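You operate a simulated robot arm through the tools that you are given. There is no shell and no other tool.

The job below is to be done with a simulated robot arm. You get a single attempt, and the scene is never put back.

Task
Finish the half-full spindle with the grit 36 and grit 24 discs.
Fine: from below grit 36, a plate, grit 24, the dark plate; screw the nut down till the red band is hidden.

The check looks at the end state, three seconds after you hand in, the way a careful person would. Anything else that was tipped, shoved, dropped, spilled or broken makes it a failure.

Robot
A 6-joint arm with a three-finger gripper, fixed in place. Base frame: the origin is on the floor under the middle of its stand, x ahead of it, y to its left, z up; the work surface is at about z = 0.86. Readings come in m, degrees, newtons and seconds.
It reaches about 1.213 m from its shoulder. Its first joint turns from -166.0 to 166.0 degrees. Payload 4.89 kg.
Tool frame: the origin (TCP) lies between the finger pads and is the grasp point; the fingertips stand 0.03 m ahead of it; z points along the fingers, y is the line along which they close. The gripper opens to 0.164 m; its body begins 0.125 m behind the TCP.
Orientation is that of the tool frame in the base frame, as a unit quaternion [x, y, z, w]. With the fingers straight down and closing along the base's y, the tool's x points along the base's -x, its y along +y and its z along -z.

Tools
- The arm moves only by the tool apply_moves. Its argument "commands" is a list of rows, each a list of 7 numbers: the shift along the base's x, y, z in m, then the turn, a rotation vector about the base's x, y, z in degrees, then the gripper command, from -1 (shut) to 1 (fully open), values between in proportion. In form: [[tx, ty, tz, rx, ry, rz, grip], ...]. A call has 1 to 20 rows; each row is the pose to reach, as a shift and turn from the pose commanded when the call began. A row lasts 0.2 s, in which the tool goes at most 0.05 m and 8.6 degrees; a call with a longer step from one row to the next is refused whole, and so is a gripper value outside its range. Where a pose cannot be reached the arm comes as near as it can. A force on the tool above 40 N (or 10 N above the force at the start of the call, whichever is more), or a blocked arm, ends the call early, and 0.2 s more pass. The fingers move at their own pace (about 0.108 m/s each) and stop on an object; they squeeze with about 22 N. The grip force told is the motor's: it shows also when the fingers shut on nothing. Time passes only in rows, and 0.2 s behind the last, so rows that repeat a pose let the fingers close. The reply holds the time, the measured pose of the TCP, the force on the tool along the base axes, the opening and the grip force, in the units named above and with some noise, with the torque about the TCP (base axes, N m) and any sound that the robot's microphone picked up.
- Cameras (640 x 400 px; columns grow to the right, rows downward): "scene" is fixed at [0.4018, -0.6488, 1.4312]; the picture's right is [0.91, -0.41, 0.00], its down [-0.16, -0.36, -0.92] and it looks along [0.37, 0.84, -0.40] (base axes); focal length 334 px, centre (320, 200). "wrist" rides on the gripper at [0.076, -0.002, -0.152] in the tool frame; the picture's right is [0.02, 1.00, 0.00], its down [-0.88, 0.02, -0.47] and it looks along [-0.47, 0.01, 0.88] (tool axes); focal length 247 px, centre (320, 200). There is no depth. A picture from a camera that has moved, and an enlarged one, comes with that camera's place and axes in the base frame and with its lens.
- grab_frame(camera): a new picture of that camera. It takes no simulated time.
- raise_lower(by): moves the trunk up (or, below 0, down) by that many m; the arm rides with it, the base frame stays. It gives what a move gives, with no picture.
- inspect(camera, box): a new picture of the part [left, top, right, bottom] of that camera's present view, enlarged. It takes no simulated time.
- job_done(): hands the job in; it is judged then, once.

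Places have to be worked out from the pictures, the camera data and where the tool is seen. Open the gripper and draw the arm clear of the work before you hand the job in, unless the task says otherwise.

The tools are called as a command line: name --pt "numbers of a row" for each row, then --argument value for the rest, lists and objects as JSON in quotes. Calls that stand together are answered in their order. apply_moves: Moves the arm, as the interface text tells. Its arguments: {"type":"object","properties":{"commands":{"type":"array"}},"required":["commands"]} The other tools are called the same way: raise_lower (by) moves the trunk up or down; grab_frame (camera) takes a picture; inspect (camera, box) takes an enlarged picture of a part of a camera's view; job_done () hands the job in.

At the start:

```text
t: 0.0
position: [0.5882, -0.0296, 1.2928]
tcp_rot: [0.0, 1.0, -0.001, 0.0]
force: [0.1, 0.4, -0.2]
torque: [0.0, 0.01, -0.04]
opening: 0.1637
finger_force: 0.1
trunk travel left (down, up): [-0.15, 0.24]
```

scene: 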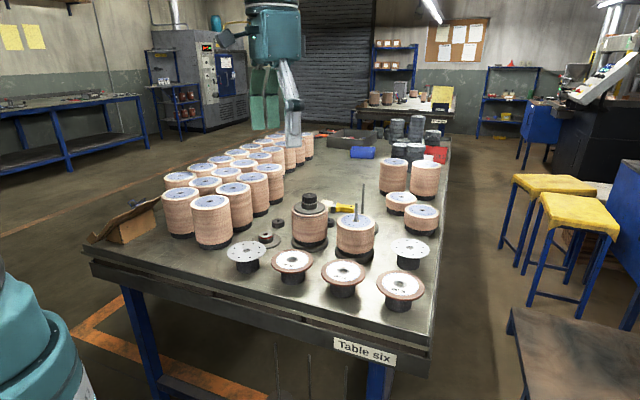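
wrist: 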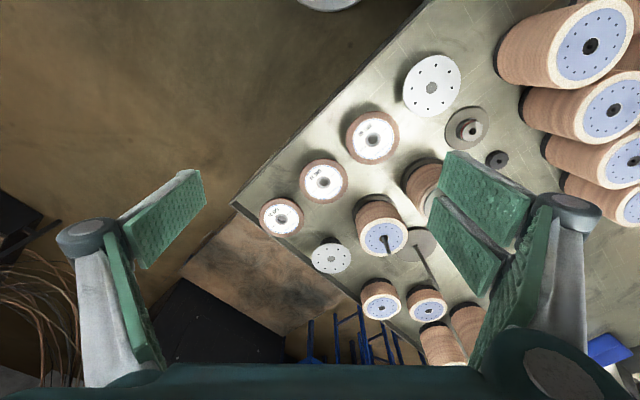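

I start by looking closely at the work area in both cameras to identify the discs, plates, nut and spindle.

inspect --camera "scene" --box '[220, 170, 460, 320]'

inspect --camera "wrist" --box '[230, 40, 520, 220]'

inspect --camera "wrist" --box '[240, 180, 500, 345]'

```text
2.67 times, centred on (340, 245) of scene
camera zoom: at [0.4018, -0.6488, 1.4312], right [0.91, -0.41, 0.0], down [-0.16, -0.36, -0.92], along [0.37, 0.84, -0.4], focal length 891 px, centre (267, 80)
```

zoom: 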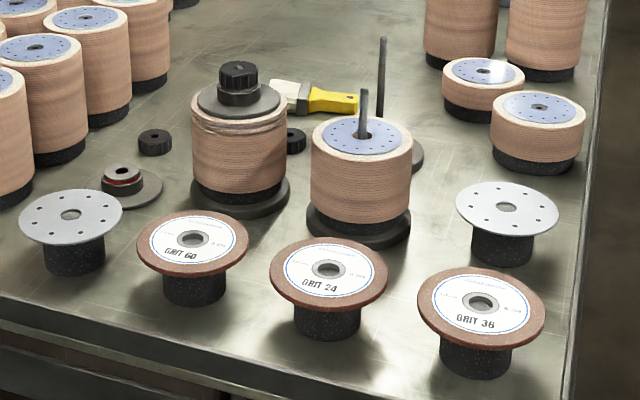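

```text
2.21 times, centred on (375, 130) of wrist
camera zoom: at [0.5106, -0.0311, 1.4445], right [-0.02, 1.0, 0.0], down [0.88, 0.02, 0.47], along [0.47, 0.01, -0.88], focal length 545 px, centre (199, 354)
```

zoom: 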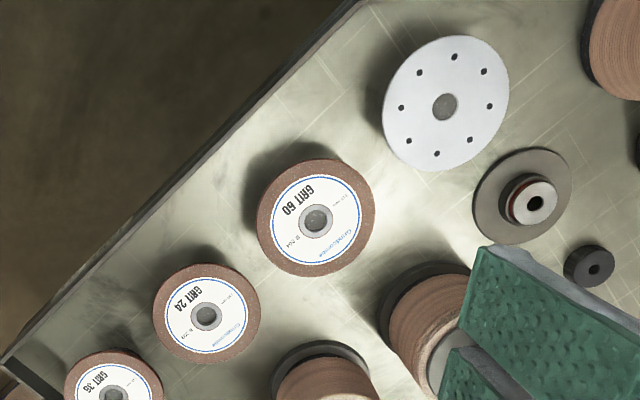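

```text
2.42 times, centred on (370, 262) of wrist
camera zoom: at [0.5106, -0.0311, 1.4445], right [-0.02, 1.0, 0.0], down [0.88, 0.02, 0.47], along [0.47, 0.01, -0.88], focal length 599 px, centre (199, 48)
```

zoom: 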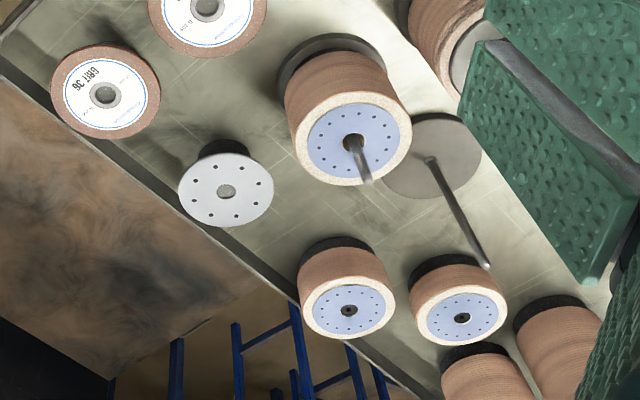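

The half-full spindle is the stack with the rod showing at about (0.86, 0.13). Grit 24 is near (0.745, -0.02), grit 36 near (0.84, -0.12), and the dark plate with the red-banded hub near (0.625, 0.31). I'll move up and left for a closer look at the dark plate and the nuts.

apply_moves --pt "0 0.04 -0.01 0 0 0 1" --pt "0 0.08 -0.03 0 0 0 1" --pt "0 0.12 -0.05 0 0 0 1" --pt "0 0.16 -0.07 0 0 0 1" --pt "0 0.2 -0.09 0 0 0 1" --pt "0 0.24 -0.11 0 0 0 1" --pt "0 0.26 -0.13 0 0 0 1" --pt "0 0.26 -0.13 0 0 0 1"

grab_frame --camera "wrist"

inspect --camera "wrist" --box '[230, 60, 470, 210]'

inspect --camera "scene" --box '[250, 180, 350, 260]'

```text
t: 1.8
position: [0.5866, 0.2311, 1.1648]
tcp_rot: [-0.001, 1.0, 0.001, -0.001]
force: [0.3, -0.2, 0.3]
torque: [-0.02, 0.06, 0.01]
opening: 0.1645
finger_force: 0.1
trunk travel left (down, up): [-0.15, 0.24]
```

```text
taken
camera wrist: at [0.5098, 0.2293, 1.3155], right [-0.02, 1.0, 0.0], down [0.88, 0.02, 0.47], along [0.47, 0.01, -0.88], focal length 247 px, centre (320, 200)
```

wrist: 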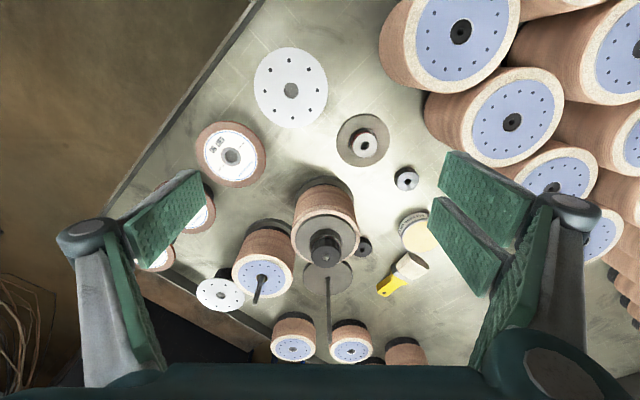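

```text
2.67 times, centred on (350, 135) of wrist
camera zoom: at [0.5098, 0.2293, 1.3155], right [-0.02, 1.0, 0.0], down [0.88, 0.02, 0.47], along [0.47, 0.01, -0.88], focal length 659 px, centre (240, 373)
```

zoom: 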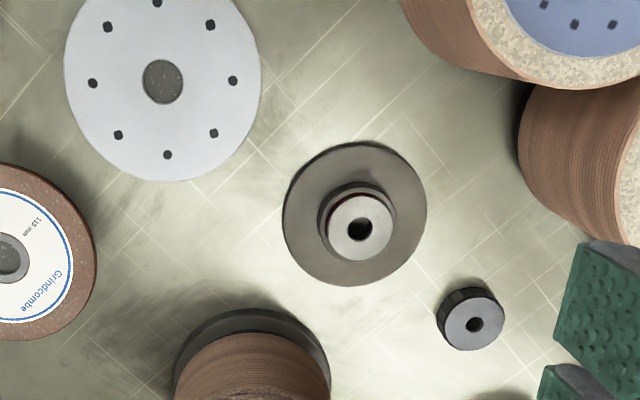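

```text
5.00 times, centred on (300, 220) of scene
camera zoom: at [0.4018, -0.6488, 1.4312], right [0.91, -0.41, 0.0], down [-0.16, -0.36, -0.92], along [0.37, 0.84, -0.4], focal length 1671 px, centre (420, 100)
```

zoom: 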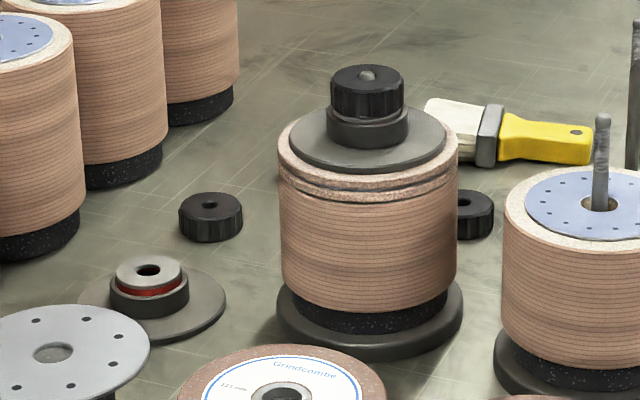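

The dark plate carries a sprung silver bush with the red band, and two knurled nuts lie on the table. I'll compare the nuts closely before choosing.

inspect --camera "wrist" --box '[320, 150, 440, 270]'

inspect --camera "scene" --box '[270, 190, 380, 280]'

inspect --camera "scene" --box '[230, 210, 300, 260]'

```text
3.33 times, centred on (380, 210) of wrist
camera zoom: at [0.5098, 0.2293, 1.3155], right [-0.02, 1.0, 0.0], down [0.88, 0.02, 0.47], along [0.47, 0.01, -0.88], focal length 823 px, centre (120, 167)
```

zoom: 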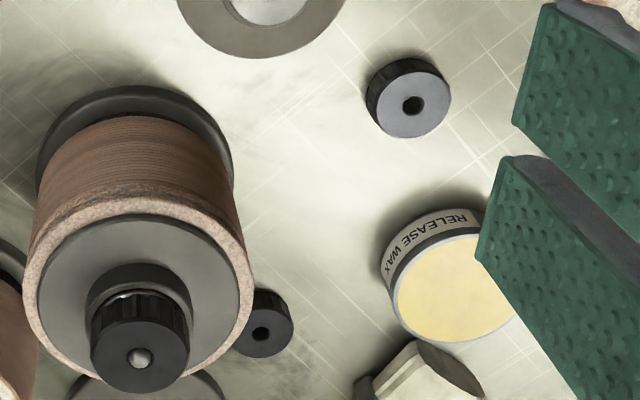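

```text
4.44 times, centred on (325, 235) of scene
camera zoom: at [0.4018, -0.6488, 1.4312], right [0.91, -0.41, 0.0], down [-0.16, -0.36, -0.92], along [0.37, 0.84, -0.4], focal length 1485 px, centre (298, 44)
```

zoom: 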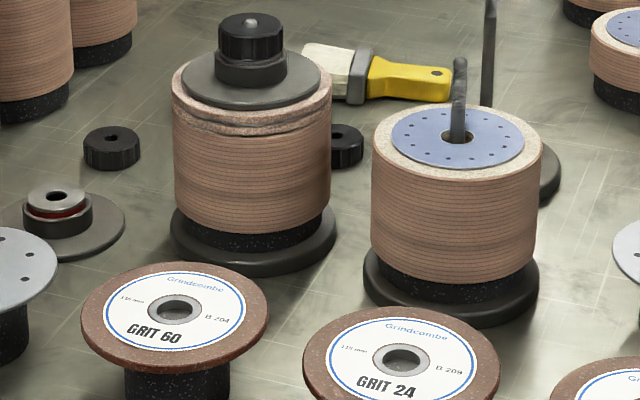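

```text
8.00 times, centred on (265, 235) of scene
camera zoom: at [0.4018, -0.6488, 1.4312], right [0.91, -0.41, 0.0], down [-0.16, -0.36, -0.92], along [0.37, 0.84, -0.4], focal length 2674 px, centre (760, -80)
```

zoom: 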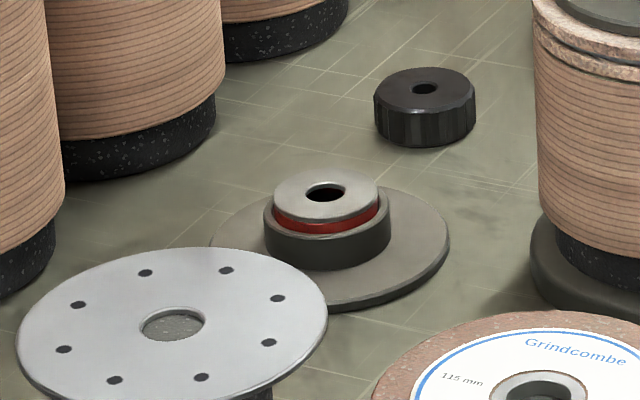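

Both nuts look alike and match the one on the finished spindle. Next I'll look at the fingers themselves to understand their contact geometry.

inspect --camera "wrist" --box '[40, 140, 260, 400]'

inspect --camera "wrist" --box '[400, 130, 640, 400]'

inspect --camera "scene" --box '[180, 0, 360, 180]'

```text
1.54 times, centred on (150, 270) of wrist
camera zoom: at [0.5098, 0.2293, 1.3155], right [-0.02, 1.0, 0.0], down [0.88, 0.02, 0.47], along [0.47, 0.01, -0.88], focal length 380 px, centre (582, 92)
```

zoom: 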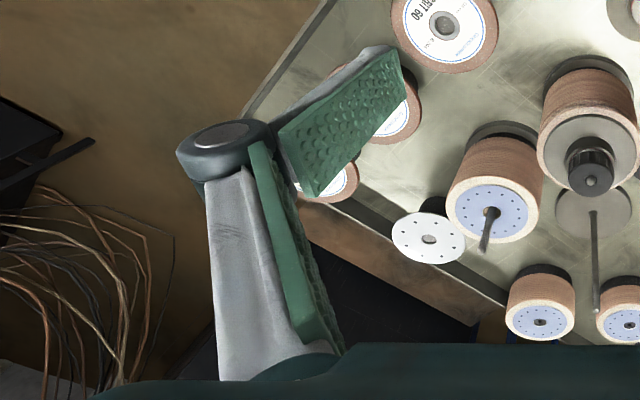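

```text
1.48 times, centred on (520, 265) of wrist
camera zoom: at [0.5098, 0.2293, 1.3155], right [-0.02, 1.0, 0.0], down [0.88, 0.02, 0.47], along [0.47, 0.01, -0.88], focal length 366 px, centre (24, 104)
```

zoom: 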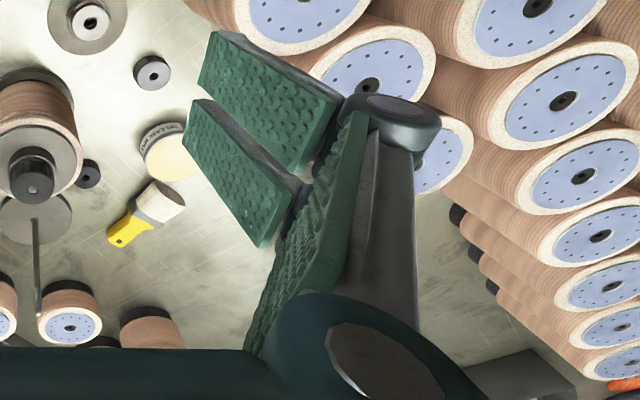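

```text
2.22 times, centred on (270, 90) of scene
camera zoom: at [0.4018, -0.6488, 1.4312], right [0.91, -0.41, 0.0], down [-0.16, -0.36, -0.92], along [0.37, 0.84, -0.4], focal length 743 px, centre (431, 444)
```

zoom: 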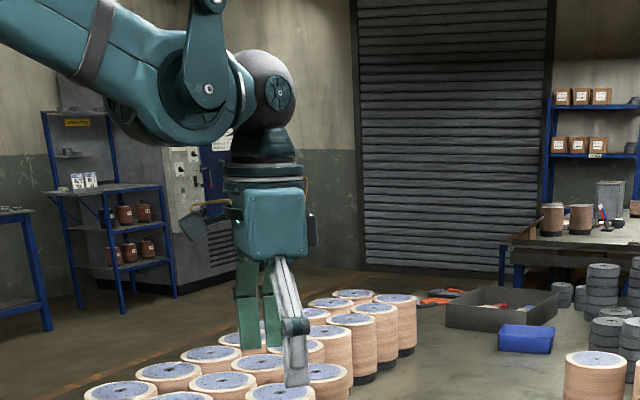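

The gripper has two fingers on the +y side and one on the -y side, with parallel pads. I'll go above grit 36 with the closing axis turned 45°, so the fingers pass clear of grit 24 and the right plate.

apply_moves --pt "0.026 -0.035 0 0 0 -4.5 1" --pt "0.052 -0.07 0 0 0 -9 1" --pt "0.077 -0.105 0 0 0 -13.5 1" --pt "0.103 -0.14 0 0 0 -18 1" --pt "0.129 -0.175 0 0 0 -22.5 1" --pt "0.154 -0.21 0 0 0 -27 1" --pt "0.18 -0.245 -0.005 0 0 -31.5 1" --pt "0.205 -0.28 -0.015 0 0 -36 1" --pt "0.231 -0.315 -0.025 0 0 -40.5 1" --pt "0.256 -0.349 -0.045 0 0 -45 1" --pt "0.256 -0.349 -0.065 0 0 -45 1" --pt "0.256 -0.349 -0.065 0 0 -45 1"

grab_frame --camera "wrist"

grab_frame --camera "scene"

```text
t: 4.4
position: [0.8445, -0.1183, 1.0981]
tcp_rot: [0.382, 0.924, 0.0, 0.0]
force: [0.4, 0.3, -0.6]
torque: [0.03, 0.1, 0.03]
opening: 0.1638
finger_force: 0.0
trunk travel left (down, up): [-0.15, 0.24]
```

```text
taken
camera wrist: at [0.7887, -0.0658, 1.2499], right [0.69, 0.72, 0.0], down [0.64, -0.61, 0.47], along [0.34, -0.33, -0.88], focal length 247 px, centre (320, 200)
```

wrist: 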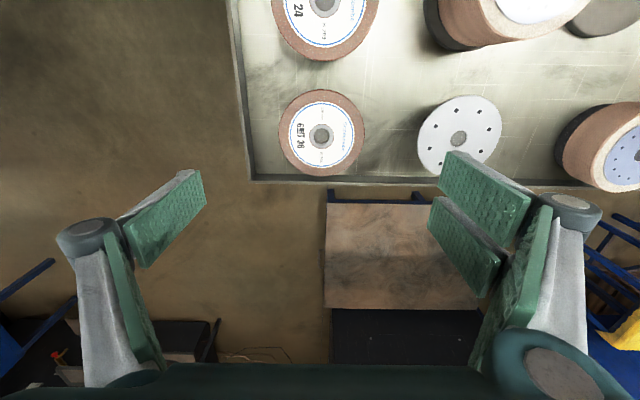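

```text
taken
```

scene: 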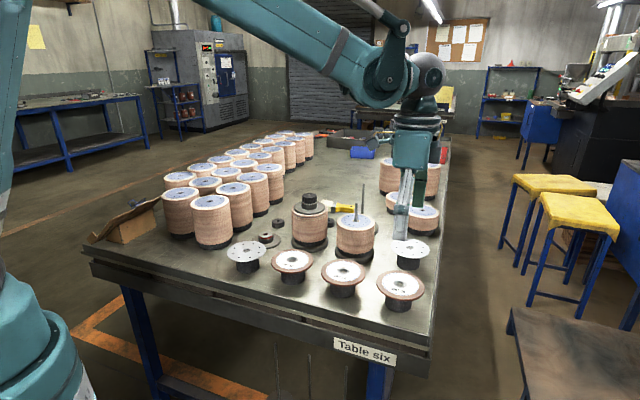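

The disc sits almost exactly under the TCP axis. I'll zoom to measure its hole centre precisely.

inspect --camera "wrist" --box '[260, 80, 380, 190]'

inspect --camera "scene" --box '[360, 170, 460, 320]'

```text
3.64 times, centred on (320, 135) of wrist
camera zoom: at [0.7887, -0.0658, 1.2499], right [0.69, 0.72, 0.0], down [0.64, -0.61, 0.47], along [0.34, -0.33, -0.88], focal length 898 px, centre (320, 436)
```

zoom: 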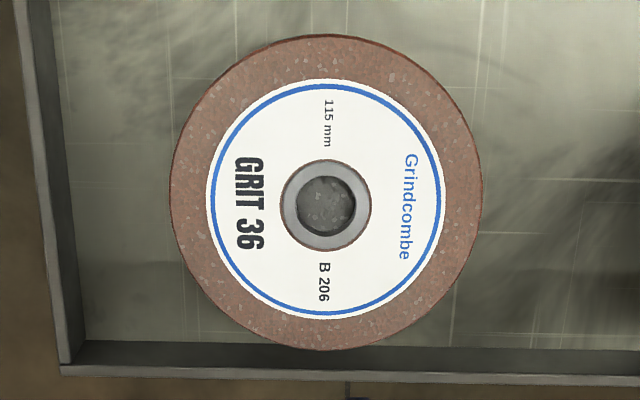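

```text
2.67 times, centred on (410, 245) of scene
camera zoom: at [0.4018, -0.6488, 1.4312], right [0.91, -0.41, 0.0], down [-0.16, -0.36, -0.92], along [0.37, 0.84, -0.4], focal length 891 px, centre (80, 80)
```

zoom: 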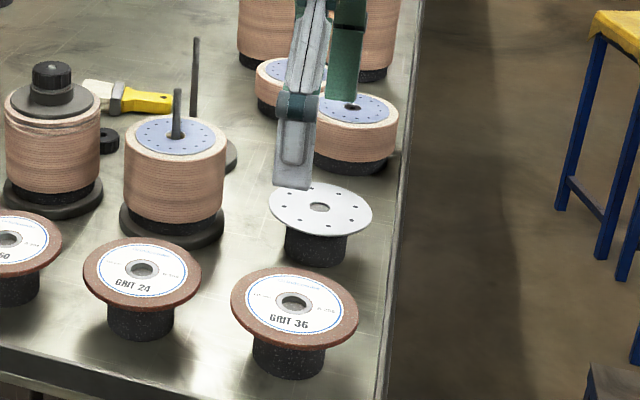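

The tips appear only about 1 cm ahead of the TCP when fully open, so they seem to swing forward as they close. I'll test this in free air by closing to about disc width, moving nothing else.

apply_moves --pt "0 0 0 0 0 0 0.4" --pt "0 0 0 0 0 0 0.4" --pt "0 0 0 0 0 0 0.4"

inspect --camera "scene" --box '[360, 100, 460, 260]'

grab_frame --camera "wrist"

```text
t: 5.2
position: [0.8434, -0.1178, 1.0986]
tcp_rot: [0.382, 0.924, 0.0, 0.0]
force: [0.4, 0.2, 0.0]
torque: [0.02, 0.02, -0.01]
opening: 0.1148
finger_force: 0.1
trunk travel left (down, up): [-0.15, 0.24]
```

```text
2.50 times, centred on (410, 180) of scene
camera zoom: at [0.4018, -0.6488, 1.4312], right [0.91, -0.41, 0.0], down [-0.16, -0.36, -0.92], along [0.37, 0.84, -0.4], focal length 836 px, centre (95, 250)
```

zoom: 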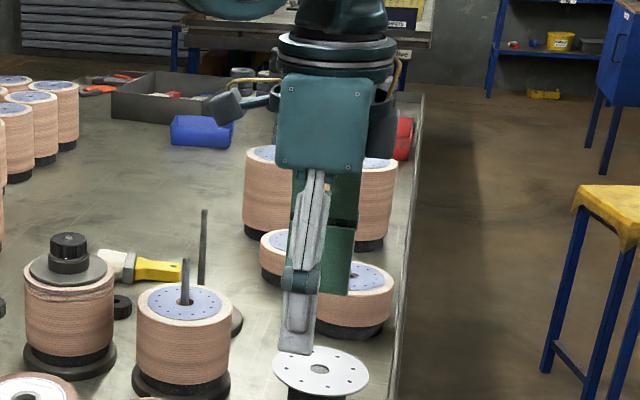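

```text
taken
camera wrist: at [0.7881, -0.0652, 1.2504], right [0.69, 0.72, 0.0], down [0.64, -0.61, 0.47], along [0.34, -0.33, -0.88], focal length 247 px, centre (320, 200)
```

wrist: 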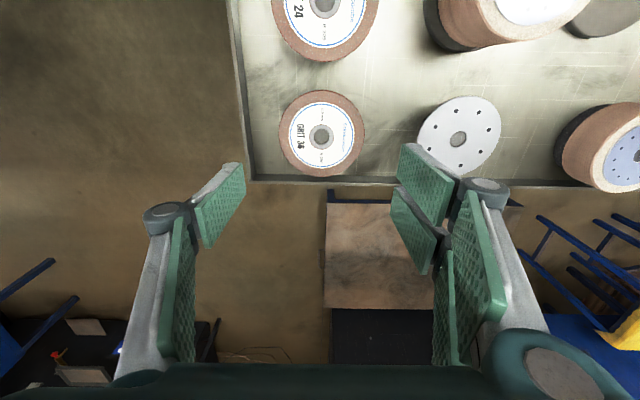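

With the gripper at 0.115 m the tips sit about 2 cm ahead of the TCP, and about 0.6 cm when fully open. I'll open fully, come down to just above the disc and measure its offset again.

apply_moves --pt "0.001 0 -0.02 0 0 0 1" --pt "0.002 0 -0.05 0 0 0 1" --pt "0.003 -0.001 -0.085 0 0 0 1" --pt "0.003 -0.001 -0.12 0 0 0 1" --pt "0.003 -0.001 -0.14 0 0 0 1" --pt "0.003 -0.001 -0.14 0 0 0 1"

grab_frame --camera "wrist"

inspect --camera "wrist" --box '[230, 120, 410, 250]'

inspect --camera "scene" --box '[350, 200, 460, 320]'

```text
t: 6.6
position: [0.8473, -0.1183, 0.959]
tcp_rot: [0.382, 0.924, 0.001, -0.001]
force: [-0.1, 0.3, -0.5]
torque: [0.05, 0.01, -0.01]
opening: 0.164
finger_force: 0.1
trunk travel left (down, up): [-0.15, 0.24]
```

```text
taken
camera wrist: at [0.7908, -0.0661, 1.1106], right [0.69, 0.72, 0.0], down [0.64, -0.61, 0.47], along [0.34, -0.33, -0.88], focal length 247 px, centre (320, 200)
```

wrist: 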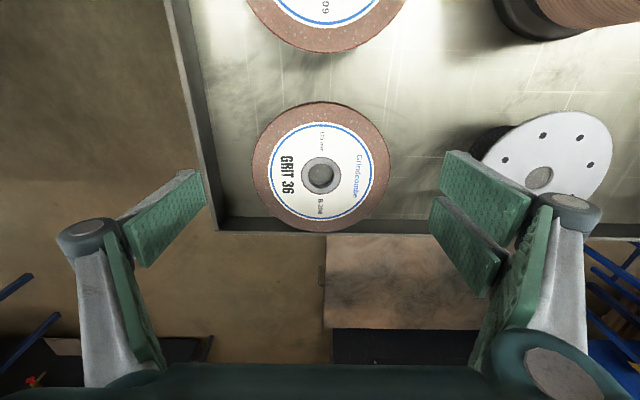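

```text
3.08 times, centred on (320, 185) of wrist
camera zoom: at [0.7908, -0.0661, 1.1106], right [0.69, 0.72, 0.0], down [0.64, -0.61, 0.47], along [0.34, -0.33, -0.88], focal length 760 px, centre (320, 246)
```

zoom: 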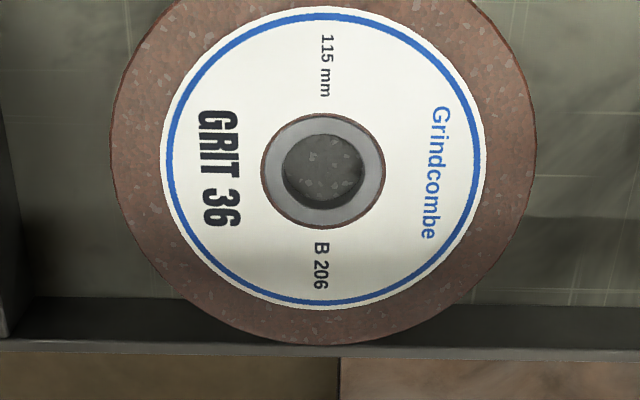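

```text
3.33 times, centred on (405, 260) of scene
camera zoom: at [0.4018, -0.6488, 1.4312], right [0.91, -0.41, 0.0], down [-0.16, -0.36, -0.92], along [0.37, 0.84, -0.4], focal length 1114 px, centre (37, 0)
```

zoom: 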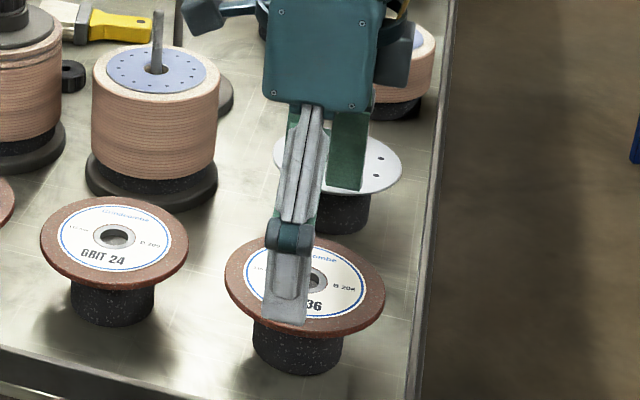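

The measurements put the disc top at z ≈ 0.919, with its centre 3 mm off the tool axis. I'll correct that, lower to TCP ≈ 0.928 and close on the rim.

apply_moves --pt "0.0025 -0.0017 -0.01 0 0 0 1" --pt "0.0025 -0.0017 -0.022 0 0 0 1" --pt "0.0025 -0.0017 -0.031 0 0 0 1" --pt "0.0025 -0.0017 -0.031 0 0 0 1" --pt "0.0025 -0.0017 -0.031 0 0 0 -1" --pt "0.0025 -0.0017 -0.031 0 0 0 -1" --pt "0.0025 -0.0017 -0.031 0 0 0 -1" --pt "0.0025 -0.0017 -0.031 0 0 0 -1"

inspect --camera "scene" --box '[350, 200, 460, 320]'

grab_frame --camera "wrist"

```text
t: 8.4
position: [0.8489, -0.1203, 0.9292]
tcp_rot: [0.383, 0.924, 0.0, 0.0]
force: [-1.1, -0.1, 0.2]
torque: [0.05, -0.03, 0.04]
opening: 0.1137
finger_force: 22.0
trunk travel left (down, up): [-0.15, 0.24]
```

```text
3.33 times, centred on (405, 260) of scene
camera zoom: at [0.4018, -0.6488, 1.4312], right [0.91, -0.41, 0.0], down [-0.16, -0.36, -0.92], along [0.37, 0.84, -0.4], focal length 1114 px, centre (37, 0)
```

zoom: 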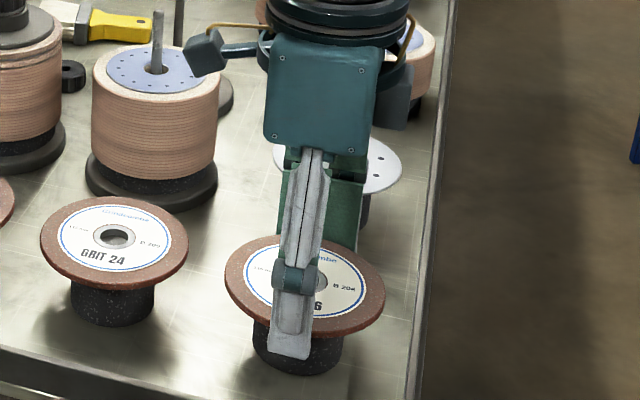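

```text
taken
camera wrist: at [0.7933, -0.068, 1.0796], right [0.69, 0.72, 0.0], down [0.64, -0.61, 0.47], along [0.34, -0.33, -0.88], focal length 247 px, centre (320, 200)
```

wrist: 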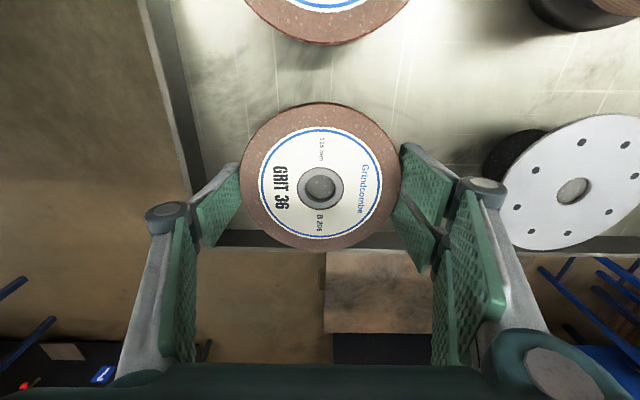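

The disc is gripped at 22 N with a 0.114 m opening. I'll lift it straight up about 0.16 m and check that it hangs level.

apply_moves --pt "0 0 0.005 0 0 0 -1" --pt "0 0 0.012 0 0 0 -1" --pt "0 0 0.025 0 0 0 -1" --pt "0 0 0.045 0 0 0 -1" --pt "0 0 0.07 0 0 0 -1" --pt "0 0 0.1 0 0 0 -1" --pt "0 0 0.13 0 0 0 -1" --pt "0 0 0.155 0 0 0 -1" --pt "0 0 0.165 0 0 0 -1" --pt "0 0 0.165 0 0 0 -1"

grab_frame --camera "wrist"

inspect --camera "scene" --box '[340, 120, 460, 320]'

```text
t: 10.6
position: [0.8471, -0.1198, 1.0922]
tcp_rot: [0.383, 0.924, 0.0, -0.001]
force: [-0.1, -0.4, -1.4]
torque: [0.03, -0.05, 0.03]
opening: 0.1133
finger_force: 22.6
trunk travel left (down, up): [-0.15, 0.24]
```

```text
taken
camera wrist: at [0.7923, -0.0679, 1.2444], right [0.69, 0.72, 0.0], down [0.64, -0.61, 0.47], along [0.34, -0.33, -0.88], focal length 247 px, centre (320, 200)
```

wrist: 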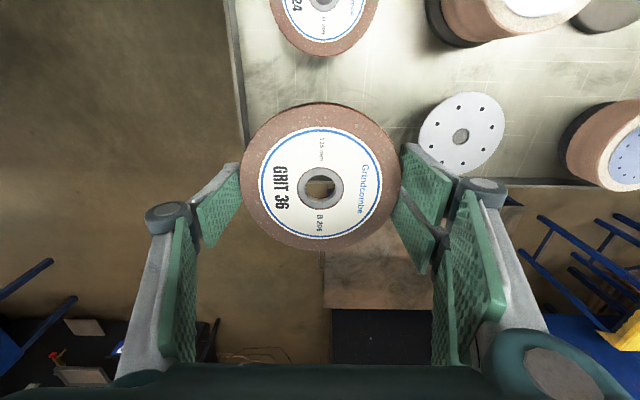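

```text
2.00 times, centred on (400, 220) of scene
camera zoom: at [0.4018, -0.6488, 1.4312], right [0.91, -0.41, 0.0], down [-0.16, -0.36, -0.92], along [0.37, 0.84, -0.4], focal length 668 px, centre (160, 160)
```

zoom: 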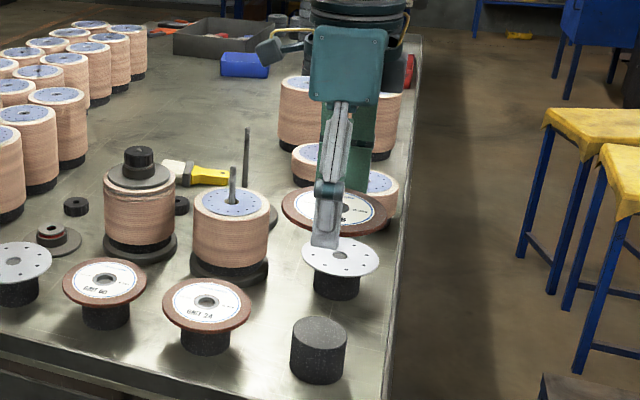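

The disc is held level and its stand stayed put. I'll carry it over to the spindle at the same height.

apply_moves --pt "0.001 0.015 0 0 0 0 -1" --pt "0.003 0.045 0.003 0 0 0 -1" --pt "0.005 0.085 0.006 0 0 0 -1" --pt "0.008 0.125 0.008 0 0 0 -1" --pt "0.01 0.165 0.008 0 0 0 -1" --pt "0.012 0.2 0.008 0 0 0 -1" --pt "0.013 0.23 0.008 0 0 0 -1" --pt "0.013 0.245 0.008 0 0 0 -1" --pt "0.013 0.251 0.008 0 0 0 -1" --pt "0.013 0.251 0.008 0 0 0 -1"

grab_frame --camera "wrist"

inspect --camera "wrist" --box '[260, 130, 380, 240]'

inspect --camera "scene" --box '[290, 140, 420, 270]'

```text
t: 12.8
position: [0.8609, 0.1302, 1.1011]
tcp_rot: [0.383, 0.924, 0.001, 0.0]
force: [0.6, 0.7, -1.5]
torque: [0.01, -0.03, -0.01]
opening: 0.1134
finger_force: 22.1
trunk travel left (down, up): [-0.15, 0.24]
```

```text
taken
camera wrist: at [0.8065, 0.1827, 1.2521], right [0.69, 0.72, 0.0], down [0.64, -0.61, 0.47], along [0.34, -0.33, -0.88], focal length 247 px, centre (320, 200)
```

wrist: 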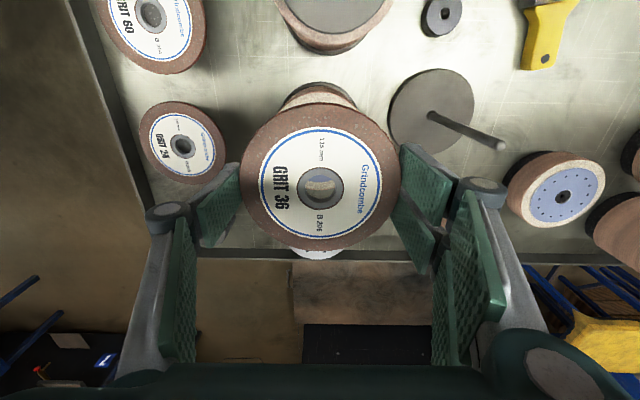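

```text
3.64 times, centred on (320, 185) of wrist
camera zoom: at [0.8065, 0.1827, 1.2521], right [0.69, 0.72, 0.0], down [0.64, -0.61, 0.47], along [0.34, -0.33, -0.88], focal length 898 px, centre (320, 254)
```

zoom: 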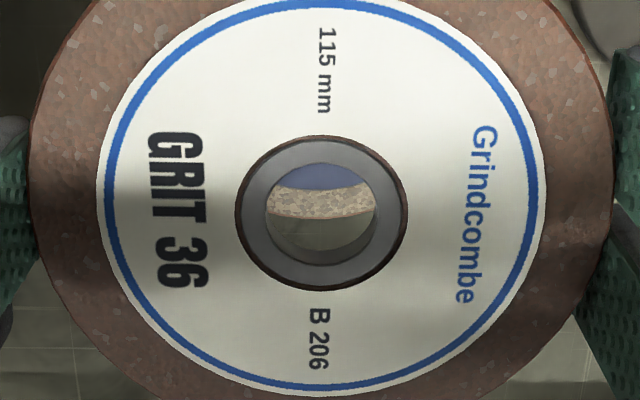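

```text
3.08 times, centred on (355, 205) of scene
camera zoom: at [0.4018, -0.6488, 1.4312], right [0.91, -0.41, 0.0], down [-0.16, -0.36, -0.92], along [0.37, 0.84, -0.4], focal length 1028 px, centre (212, 185)
```

zoom: 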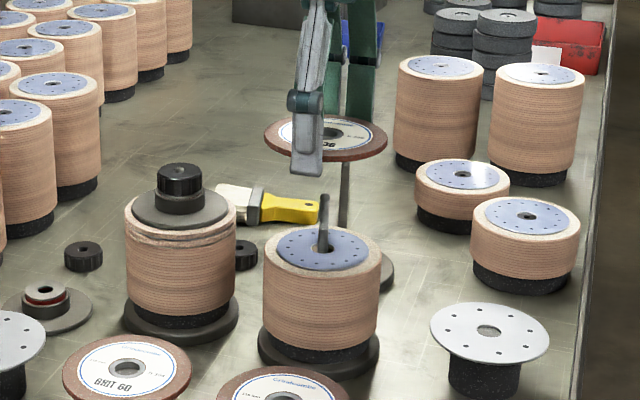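

Looking through the hole at this angle, I can't see the rod top yet. I'll nudge toward my triangulated rod position (0.860, 0.127) and lower until the disc is just above the rod top, so the rod should show in the hole.

apply_moves --pt "0 -0.001 -0.01 0 0 0 -1" --pt "0 -0.002 -0.022 0 0 0 -1" --pt "0 -0.003 -0.034 0 0 0 -1" --pt "0 -0.003 -0.042 0 0 0 -1" --pt "0 -0.003 -0.042 0 0 0 -1"

inspect --camera "wrist" --box '[260, 130, 380, 240]'

inspect --camera "scene" --box '[290, 140, 420, 270]'

```text
t: 14.0
position: [0.8617, 0.1276, 1.0579]
tcp_rot: [0.382, 0.924, 0.0, 0.0]
force: [-0.1, 0.5, -1.1]
torque: [-0.02, 0.0, 0.03]
opening: 0.1133
finger_force: 22.0
trunk travel left (down, up): [-0.15, 0.24]
```

```text
3.64 times, centred on (320, 185) of wrist
camera zoom: at [0.8066, 0.1803, 1.2098], right [0.69, 0.72, 0.0], down [0.64, -0.61, 0.47], along [0.34, -0.33, -0.88], focal length 898 px, centre (320, 254)
```

zoom: 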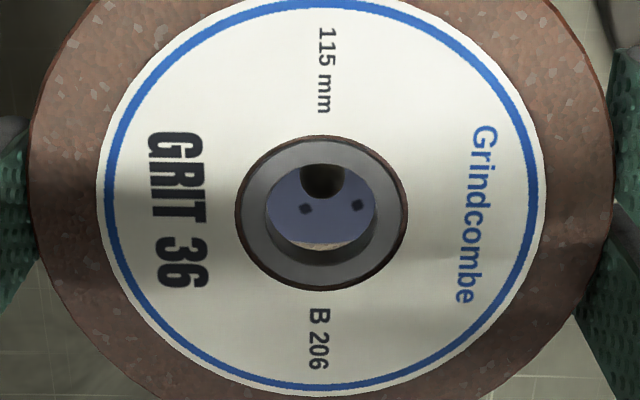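

```text
3.08 times, centred on (355, 205) of scene
camera zoom: at [0.4018, -0.6488, 1.4312], right [0.91, -0.41, 0.0], down [-0.16, -0.36, -0.92], along [0.37, 0.84, -0.4], focal length 1028 px, centre (212, 185)
```

zoom: 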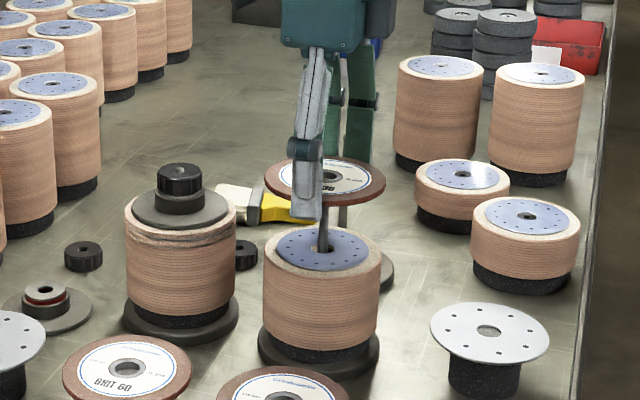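

The dark rod tip now shows in the disc's hole, within about 2 mm of its centre. I'll lower the disc along the rod to a little above the stack and check.

apply_moves --pt "0 0 -0.008 0 0 0 -1" --pt "0 0 -0.016 0 0 0 -1" --pt "0 0 -0.026 0 0 0 -1" --pt "0 0 -0.036 0 0 0 -1" --pt "0 0 -0.046 0 0 0 -1" --pt "0 0 -0.056 0 0 0 -1" --pt "0 0 -0.056 0 0 0 -1"

inspect --camera "wrist" --box '[200, 80, 440, 260]'

inspect --camera "scene" --box '[310, 180, 410, 270]'

```text
t: 15.6
position: [0.8619, 0.1276, 1.0017]
tcp_rot: [0.382, 0.924, 0.0, 0.0]
force: [-0.4, 0.9, -1.6]
torque: [0.02, 0.03, -0.01]
opening: 0.1135
finger_force: 22.1
trunk travel left (down, up): [-0.15, 0.24]
```

```text
2.22 times, centred on (320, 170) of wrist
camera zoom: at [0.807, 0.1798, 1.1532], right [0.69, 0.72, 0.0], down [0.64, -0.61, 0.47], along [0.34, -0.33, -0.88], focal length 549 px, centre (320, 267)
```

zoom: 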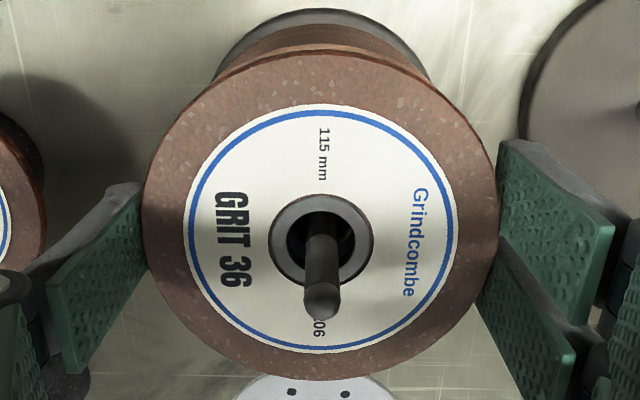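

```text
4.44 times, centred on (360, 225) of scene
camera zoom: at [0.4018, -0.6488, 1.4312], right [0.91, -0.41, 0.0], down [-0.16, -0.36, -0.92], along [0.37, 0.84, -0.4], focal length 1485 px, centre (142, 89)
```

zoom: 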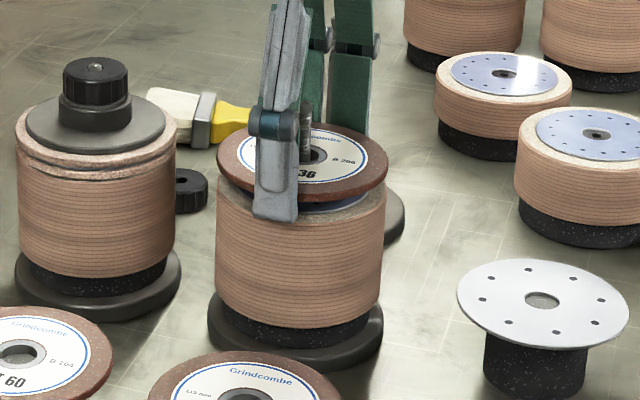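

The rod passes cleanly through the bore. I'll lower another 9 mm and check where the fingertips are against the stack.

apply_moves --pt "0 0 -0.003 0 0 0 -1" --pt "0 0 -0.006 0 0 0 -1" --pt "0 0 -0.009 0 0 0 -1" --pt "0 0 -0.009 0 0 0 -1"

inspect --camera "scene" --box '[320, 190, 390, 250]'

inspect --camera "wrist" --box '[200, 80, 440, 260]'

```text
t: 16.4
position: [0.8623, 0.1274, 0.9956]
tcp_rot: [0.382, 0.924, 0.001, 0.001]
force: [-3.1, 2.2, 26.7]
torque: [-0.58, 0.91, -0.02]
opening: 0.1143
finger_force: 21.8
trunk travel left (down, up): [-0.15, 0.24]
stopped in row 4: the force on the tool passed its limit at 45 N (the readings are from after the stop); the commanded pose is now the measured one
```

```text
6.67 times, centred on (355, 220) of scene
camera zoom: at [0.4018, -0.6488, 1.4312], right [0.91, -0.41, 0.0], down [-0.16, -0.36, -0.92], along [0.37, 0.84, -0.4], focal length 2228 px, centre (87, 67)
```

zoom: 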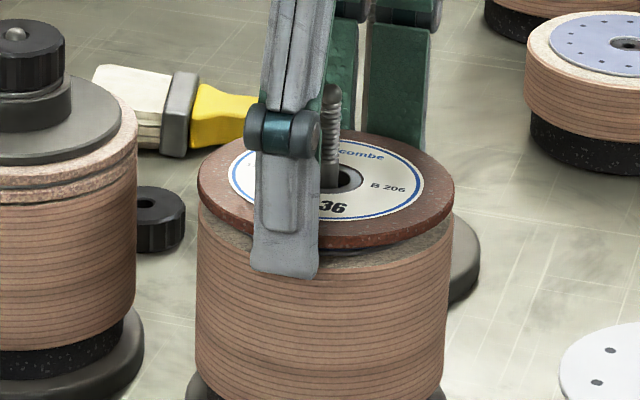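

```text
2.22 times, centred on (320, 170) of wrist
camera zoom: at [0.8065, 0.1799, 1.1478], right [0.69, 0.72, 0.0], down [0.64, -0.61, 0.47], along [0.34, -0.33, -0.88], focal length 549 px, centre (320, 267)
```

zoom: 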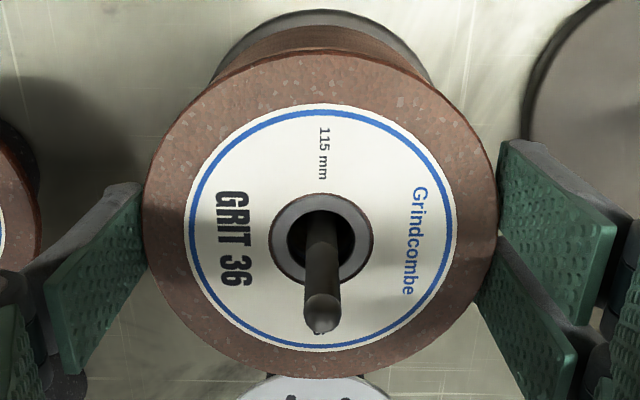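

The fingertips touched the stack's top rim, so the stack top is near z ≈ 0.972. I'll back up 4 mm, open slightly so the disc settles the last few millimetres guided by the fingers, then open fully.

apply_moves --pt "0 0 0.002 0 0 0 -1" --pt "0 0 0.004 0 0 0 -1" --pt "0 0 0.004 0 0 0 -1" --pt "0 0 0.004 0 0 0 0.48" --pt "0 0 0.004 0 0 0 0.48" --pt "0 0 0.004 0 0 0 0.48"

inspect --camera "scene" --box '[320, 190, 390, 250]'

inspect --camera "wrist" --box '[200, 80, 440, 260]'

```text
t: 17.8
position: [0.8627, 0.1272, 0.9977]
tcp_rot: [0.383, 0.924, 0.0, 0.0]
force: [-0.5, 1.1, 0.3]
torque: [0.01, 0.03, 0.02]
opening: 0.1214
finger_force: 0.0
trunk travel left (down, up): [-0.15, 0.24]
```

```text
6.67 times, centred on (355, 220) of scene
camera zoom: at [0.4018, -0.6488, 1.4312], right [0.91, -0.41, 0.0], down [-0.16, -0.36, -0.92], along [0.37, 0.84, -0.4], focal length 2228 px, centre (87, 67)
```

zoom: 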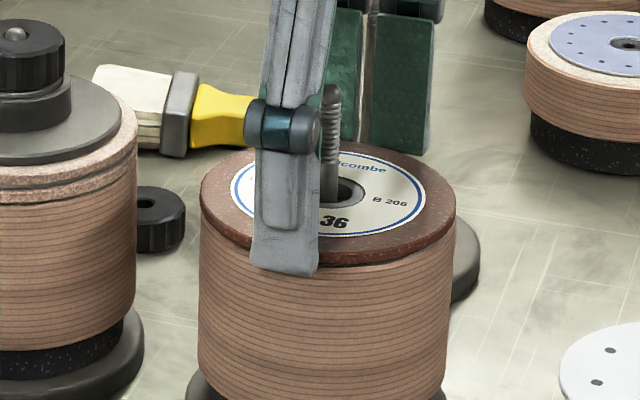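

```text
2.22 times, centred on (320, 170) of wrist
camera zoom: at [0.8074, 0.1797, 1.1495], right [0.69, 0.72, 0.0], down [0.64, -0.61, 0.47], along [0.34, -0.33, -0.88], focal length 549 px, centre (320, 267)
```

zoom: 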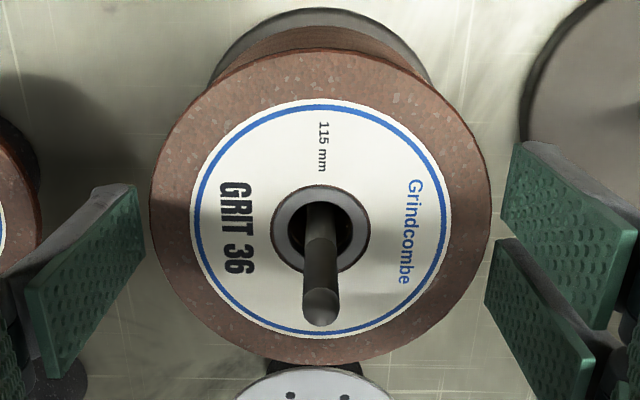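

Grit 36 is down flat and centred on the stack. I'll open a bit more, rise clear of the rod and go over the right-hand plate.

apply_moves --pt "0 0 0 0 0 0 0.75" --pt "0 0 0 0 0 0 0.75" --pt "0 0 0.02 0 0 0 0.75" --pt "0 0 0.05 0 0 0 0.75" --pt "0 0 0.085 0 0 0 0.75" --pt "0.02 -0.022 0.085 0 0 0 1" --pt "0.045 -0.05 0.085 0 0 0 1" --pt "0.072 -0.08 0.085 0 0 0 1" --pt "0.095 -0.105 0.08 0 0 0 1" --pt "0.105 -0.116 0.06 0 0 0 1" --pt "0.105 -0.116 0.035 0 0 0 1" --pt "0.105 -0.116 0.0 0 0 0 1" --pt "0.105 -0.116 -0.025 0 0 0 1" --pt "0.105 -0.116 -0.025 0 0 0 1"

grab_frame --camera "wrist"

inspect --camera "wrist" --box '[230, 100, 410, 230]'

inspect --camera "scene" --box '[320, 170, 450, 290]'

```text
t: 20.8
position: [0.9683, 0.0084, 0.9722]
tcp_rot: [0.382, 0.924, 0.0, 0.0]
force: [0.3, 0.1, -0.6]
torque: [-0.02, 0.04, 0.02]
opening: 0.1641
finger_force: 0.0
trunk travel left (down, up): [-0.15, 0.24]
```

```text
taken
camera wrist: at [0.9133, 0.0619, 1.1245], right [0.69, 0.72, 0.0], down [0.64, -0.61, 0.47], along [0.34, -0.33, -0.88], focal length 247 px, centre (320, 200)
```

wrist: 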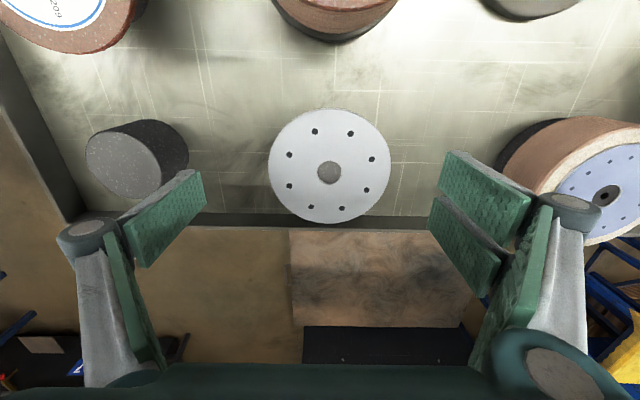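

```text
3.08 times, centred on (320, 165) of wrist
camera zoom: at [0.9133, 0.0619, 1.1245], right [0.69, 0.72, 0.0], down [0.64, -0.61, 0.47], along [0.34, -0.33, -0.88], focal length 760 px, centre (320, 308)
```

zoom: 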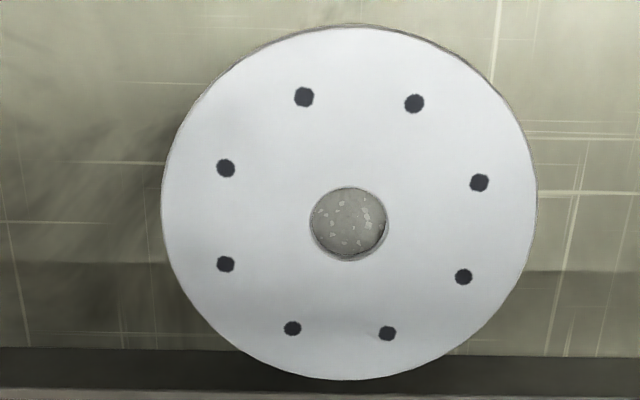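

```text
3.33 times, centred on (385, 230) of scene
camera zoom: at [0.4018, -0.6488, 1.4312], right [0.91, -0.41, 0.0], down [-0.16, -0.36, -0.92], along [0.37, 0.84, -0.4], focal length 1114 px, centre (103, 100)
```

zoom: 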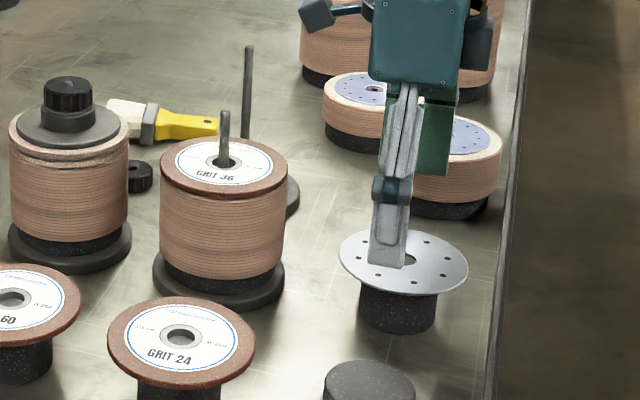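

The plate's centre is near (0.9775, 0.0105), with its top at z ≈ 0.915. I'll align over it and lower to TCP 0.933, where the open tips are still above the plate, then recheck before closing.

apply_moves --pt "0.003 0.001 -0.008 0 0 0 1" --pt "0.006 0.002 -0.018 0 0 0 1" --pt "0.009 0.002 -0.028 0 0 0 1" --pt "0.0093 0.0021 -0.039 0 0 0 1" --pt "0.0093 0.0021 -0.039 0 0 0 1"

inspect --camera "wrist" --box '[230, 100, 410, 250]'

inspect --camera "scene" --box '[380, 210, 460, 280]'

```text
t: 22.0
position: [0.9764, 0.0124, 0.9346]
tcp_rot: [0.382, 0.924, 0.001, -0.001]
force: [-0.7, 0.1, 0.2]
torque: [0.01, 0.0, -0.03]
opening: 0.1642
finger_force: 0.0
trunk travel left (down, up): [-0.15, 0.24]
```

```text
2.67 times, centred on (320, 175) of wrist
camera zoom: at [0.9207, 0.0653, 1.0863], right [0.69, 0.72, 0.0], down [0.64, -0.61, 0.47], along [0.34, -0.33, -0.88], focal length 659 px, centre (320, 267)
```

zoom: 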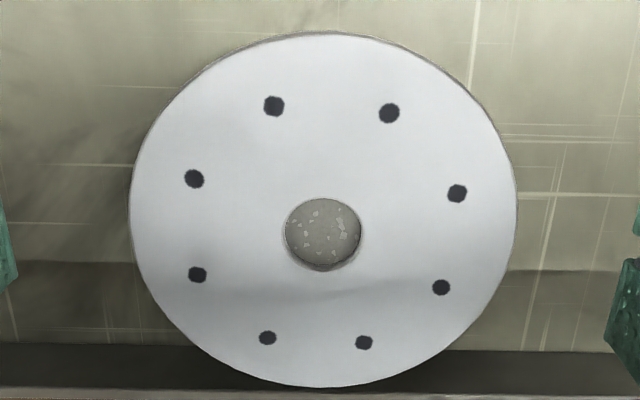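

```text
5.71 times, centred on (420, 245) of scene
camera zoom: at [0.4018, -0.6488, 1.4312], right [0.91, -0.41, 0.0], down [-0.16, -0.36, -0.92], along [0.37, 0.84, -0.4], focal length 1910 px, centre (-251, -57)
```

zoom: 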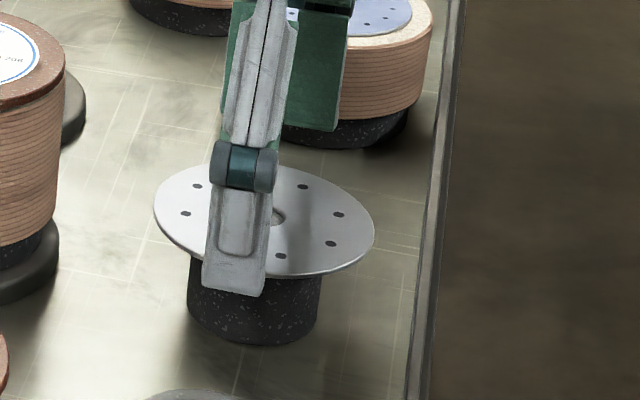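

A 4 mm offset along the tool's x remains. I'll correct it and close on the plate's rim.

apply_moves --pt "0.0028 -0.0028 0 0 0 0 1" --pt "0.0028 -0.0028 -0.001 0 0 0 1" --pt "0.0028 -0.0028 -0.001 0 0 0 -1" --pt "0.0028 -0.0028 -0.001 0 0 0 -1" --pt "0.0028 -0.0028 -0.001 0 0 0 -1" --pt "0.0028 -0.0028 -0.001 0 0 0 -1"

inspect --camera "wrist" --box '[200, 100, 440, 280]'

inspect --camera "scene" --box '[380, 210, 460, 280]'

```text
t: 23.4
position: [0.9796, 0.0101, 0.933]
tcp_rot: [0.383, 0.924, 0.0, 0.0]
force: [-0.8, 0.1, 1.6]
torque: [0.01, -0.04, -0.01]
opening: 0.1082
finger_force: 22.0
trunk travel left (down, up): [-0.15, 0.24]
```

```text
2.22 times, centred on (320, 190) of wrist
camera zoom: at [0.9239, 0.0627, 1.0855], right [0.69, 0.72, 0.0], down [0.64, -0.61, 0.47], along [0.34, -0.33, -0.88], focal length 549 px, centre (320, 222)
```

zoom: 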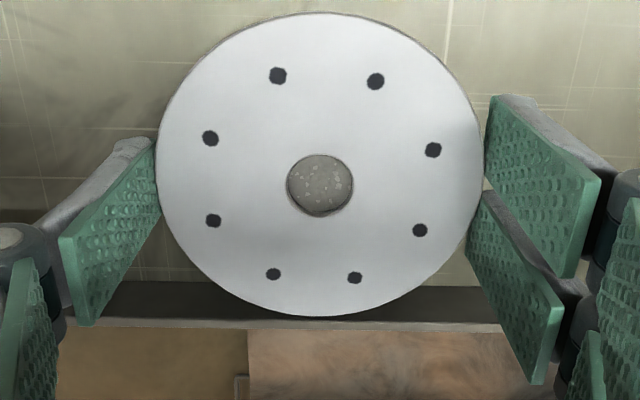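

```text
5.71 times, centred on (420, 245) of scene
camera zoom: at [0.4018, -0.6488, 1.4312], right [0.91, -0.41, 0.0], down [-0.16, -0.36, -0.92], along [0.37, 0.84, -0.4], focal length 1910 px, centre (-251, -57)
```

zoom: 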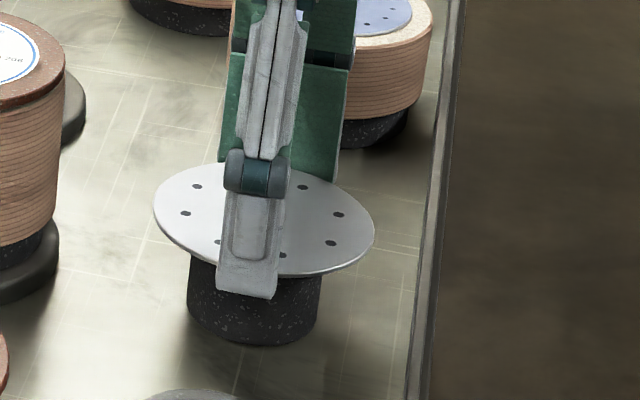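

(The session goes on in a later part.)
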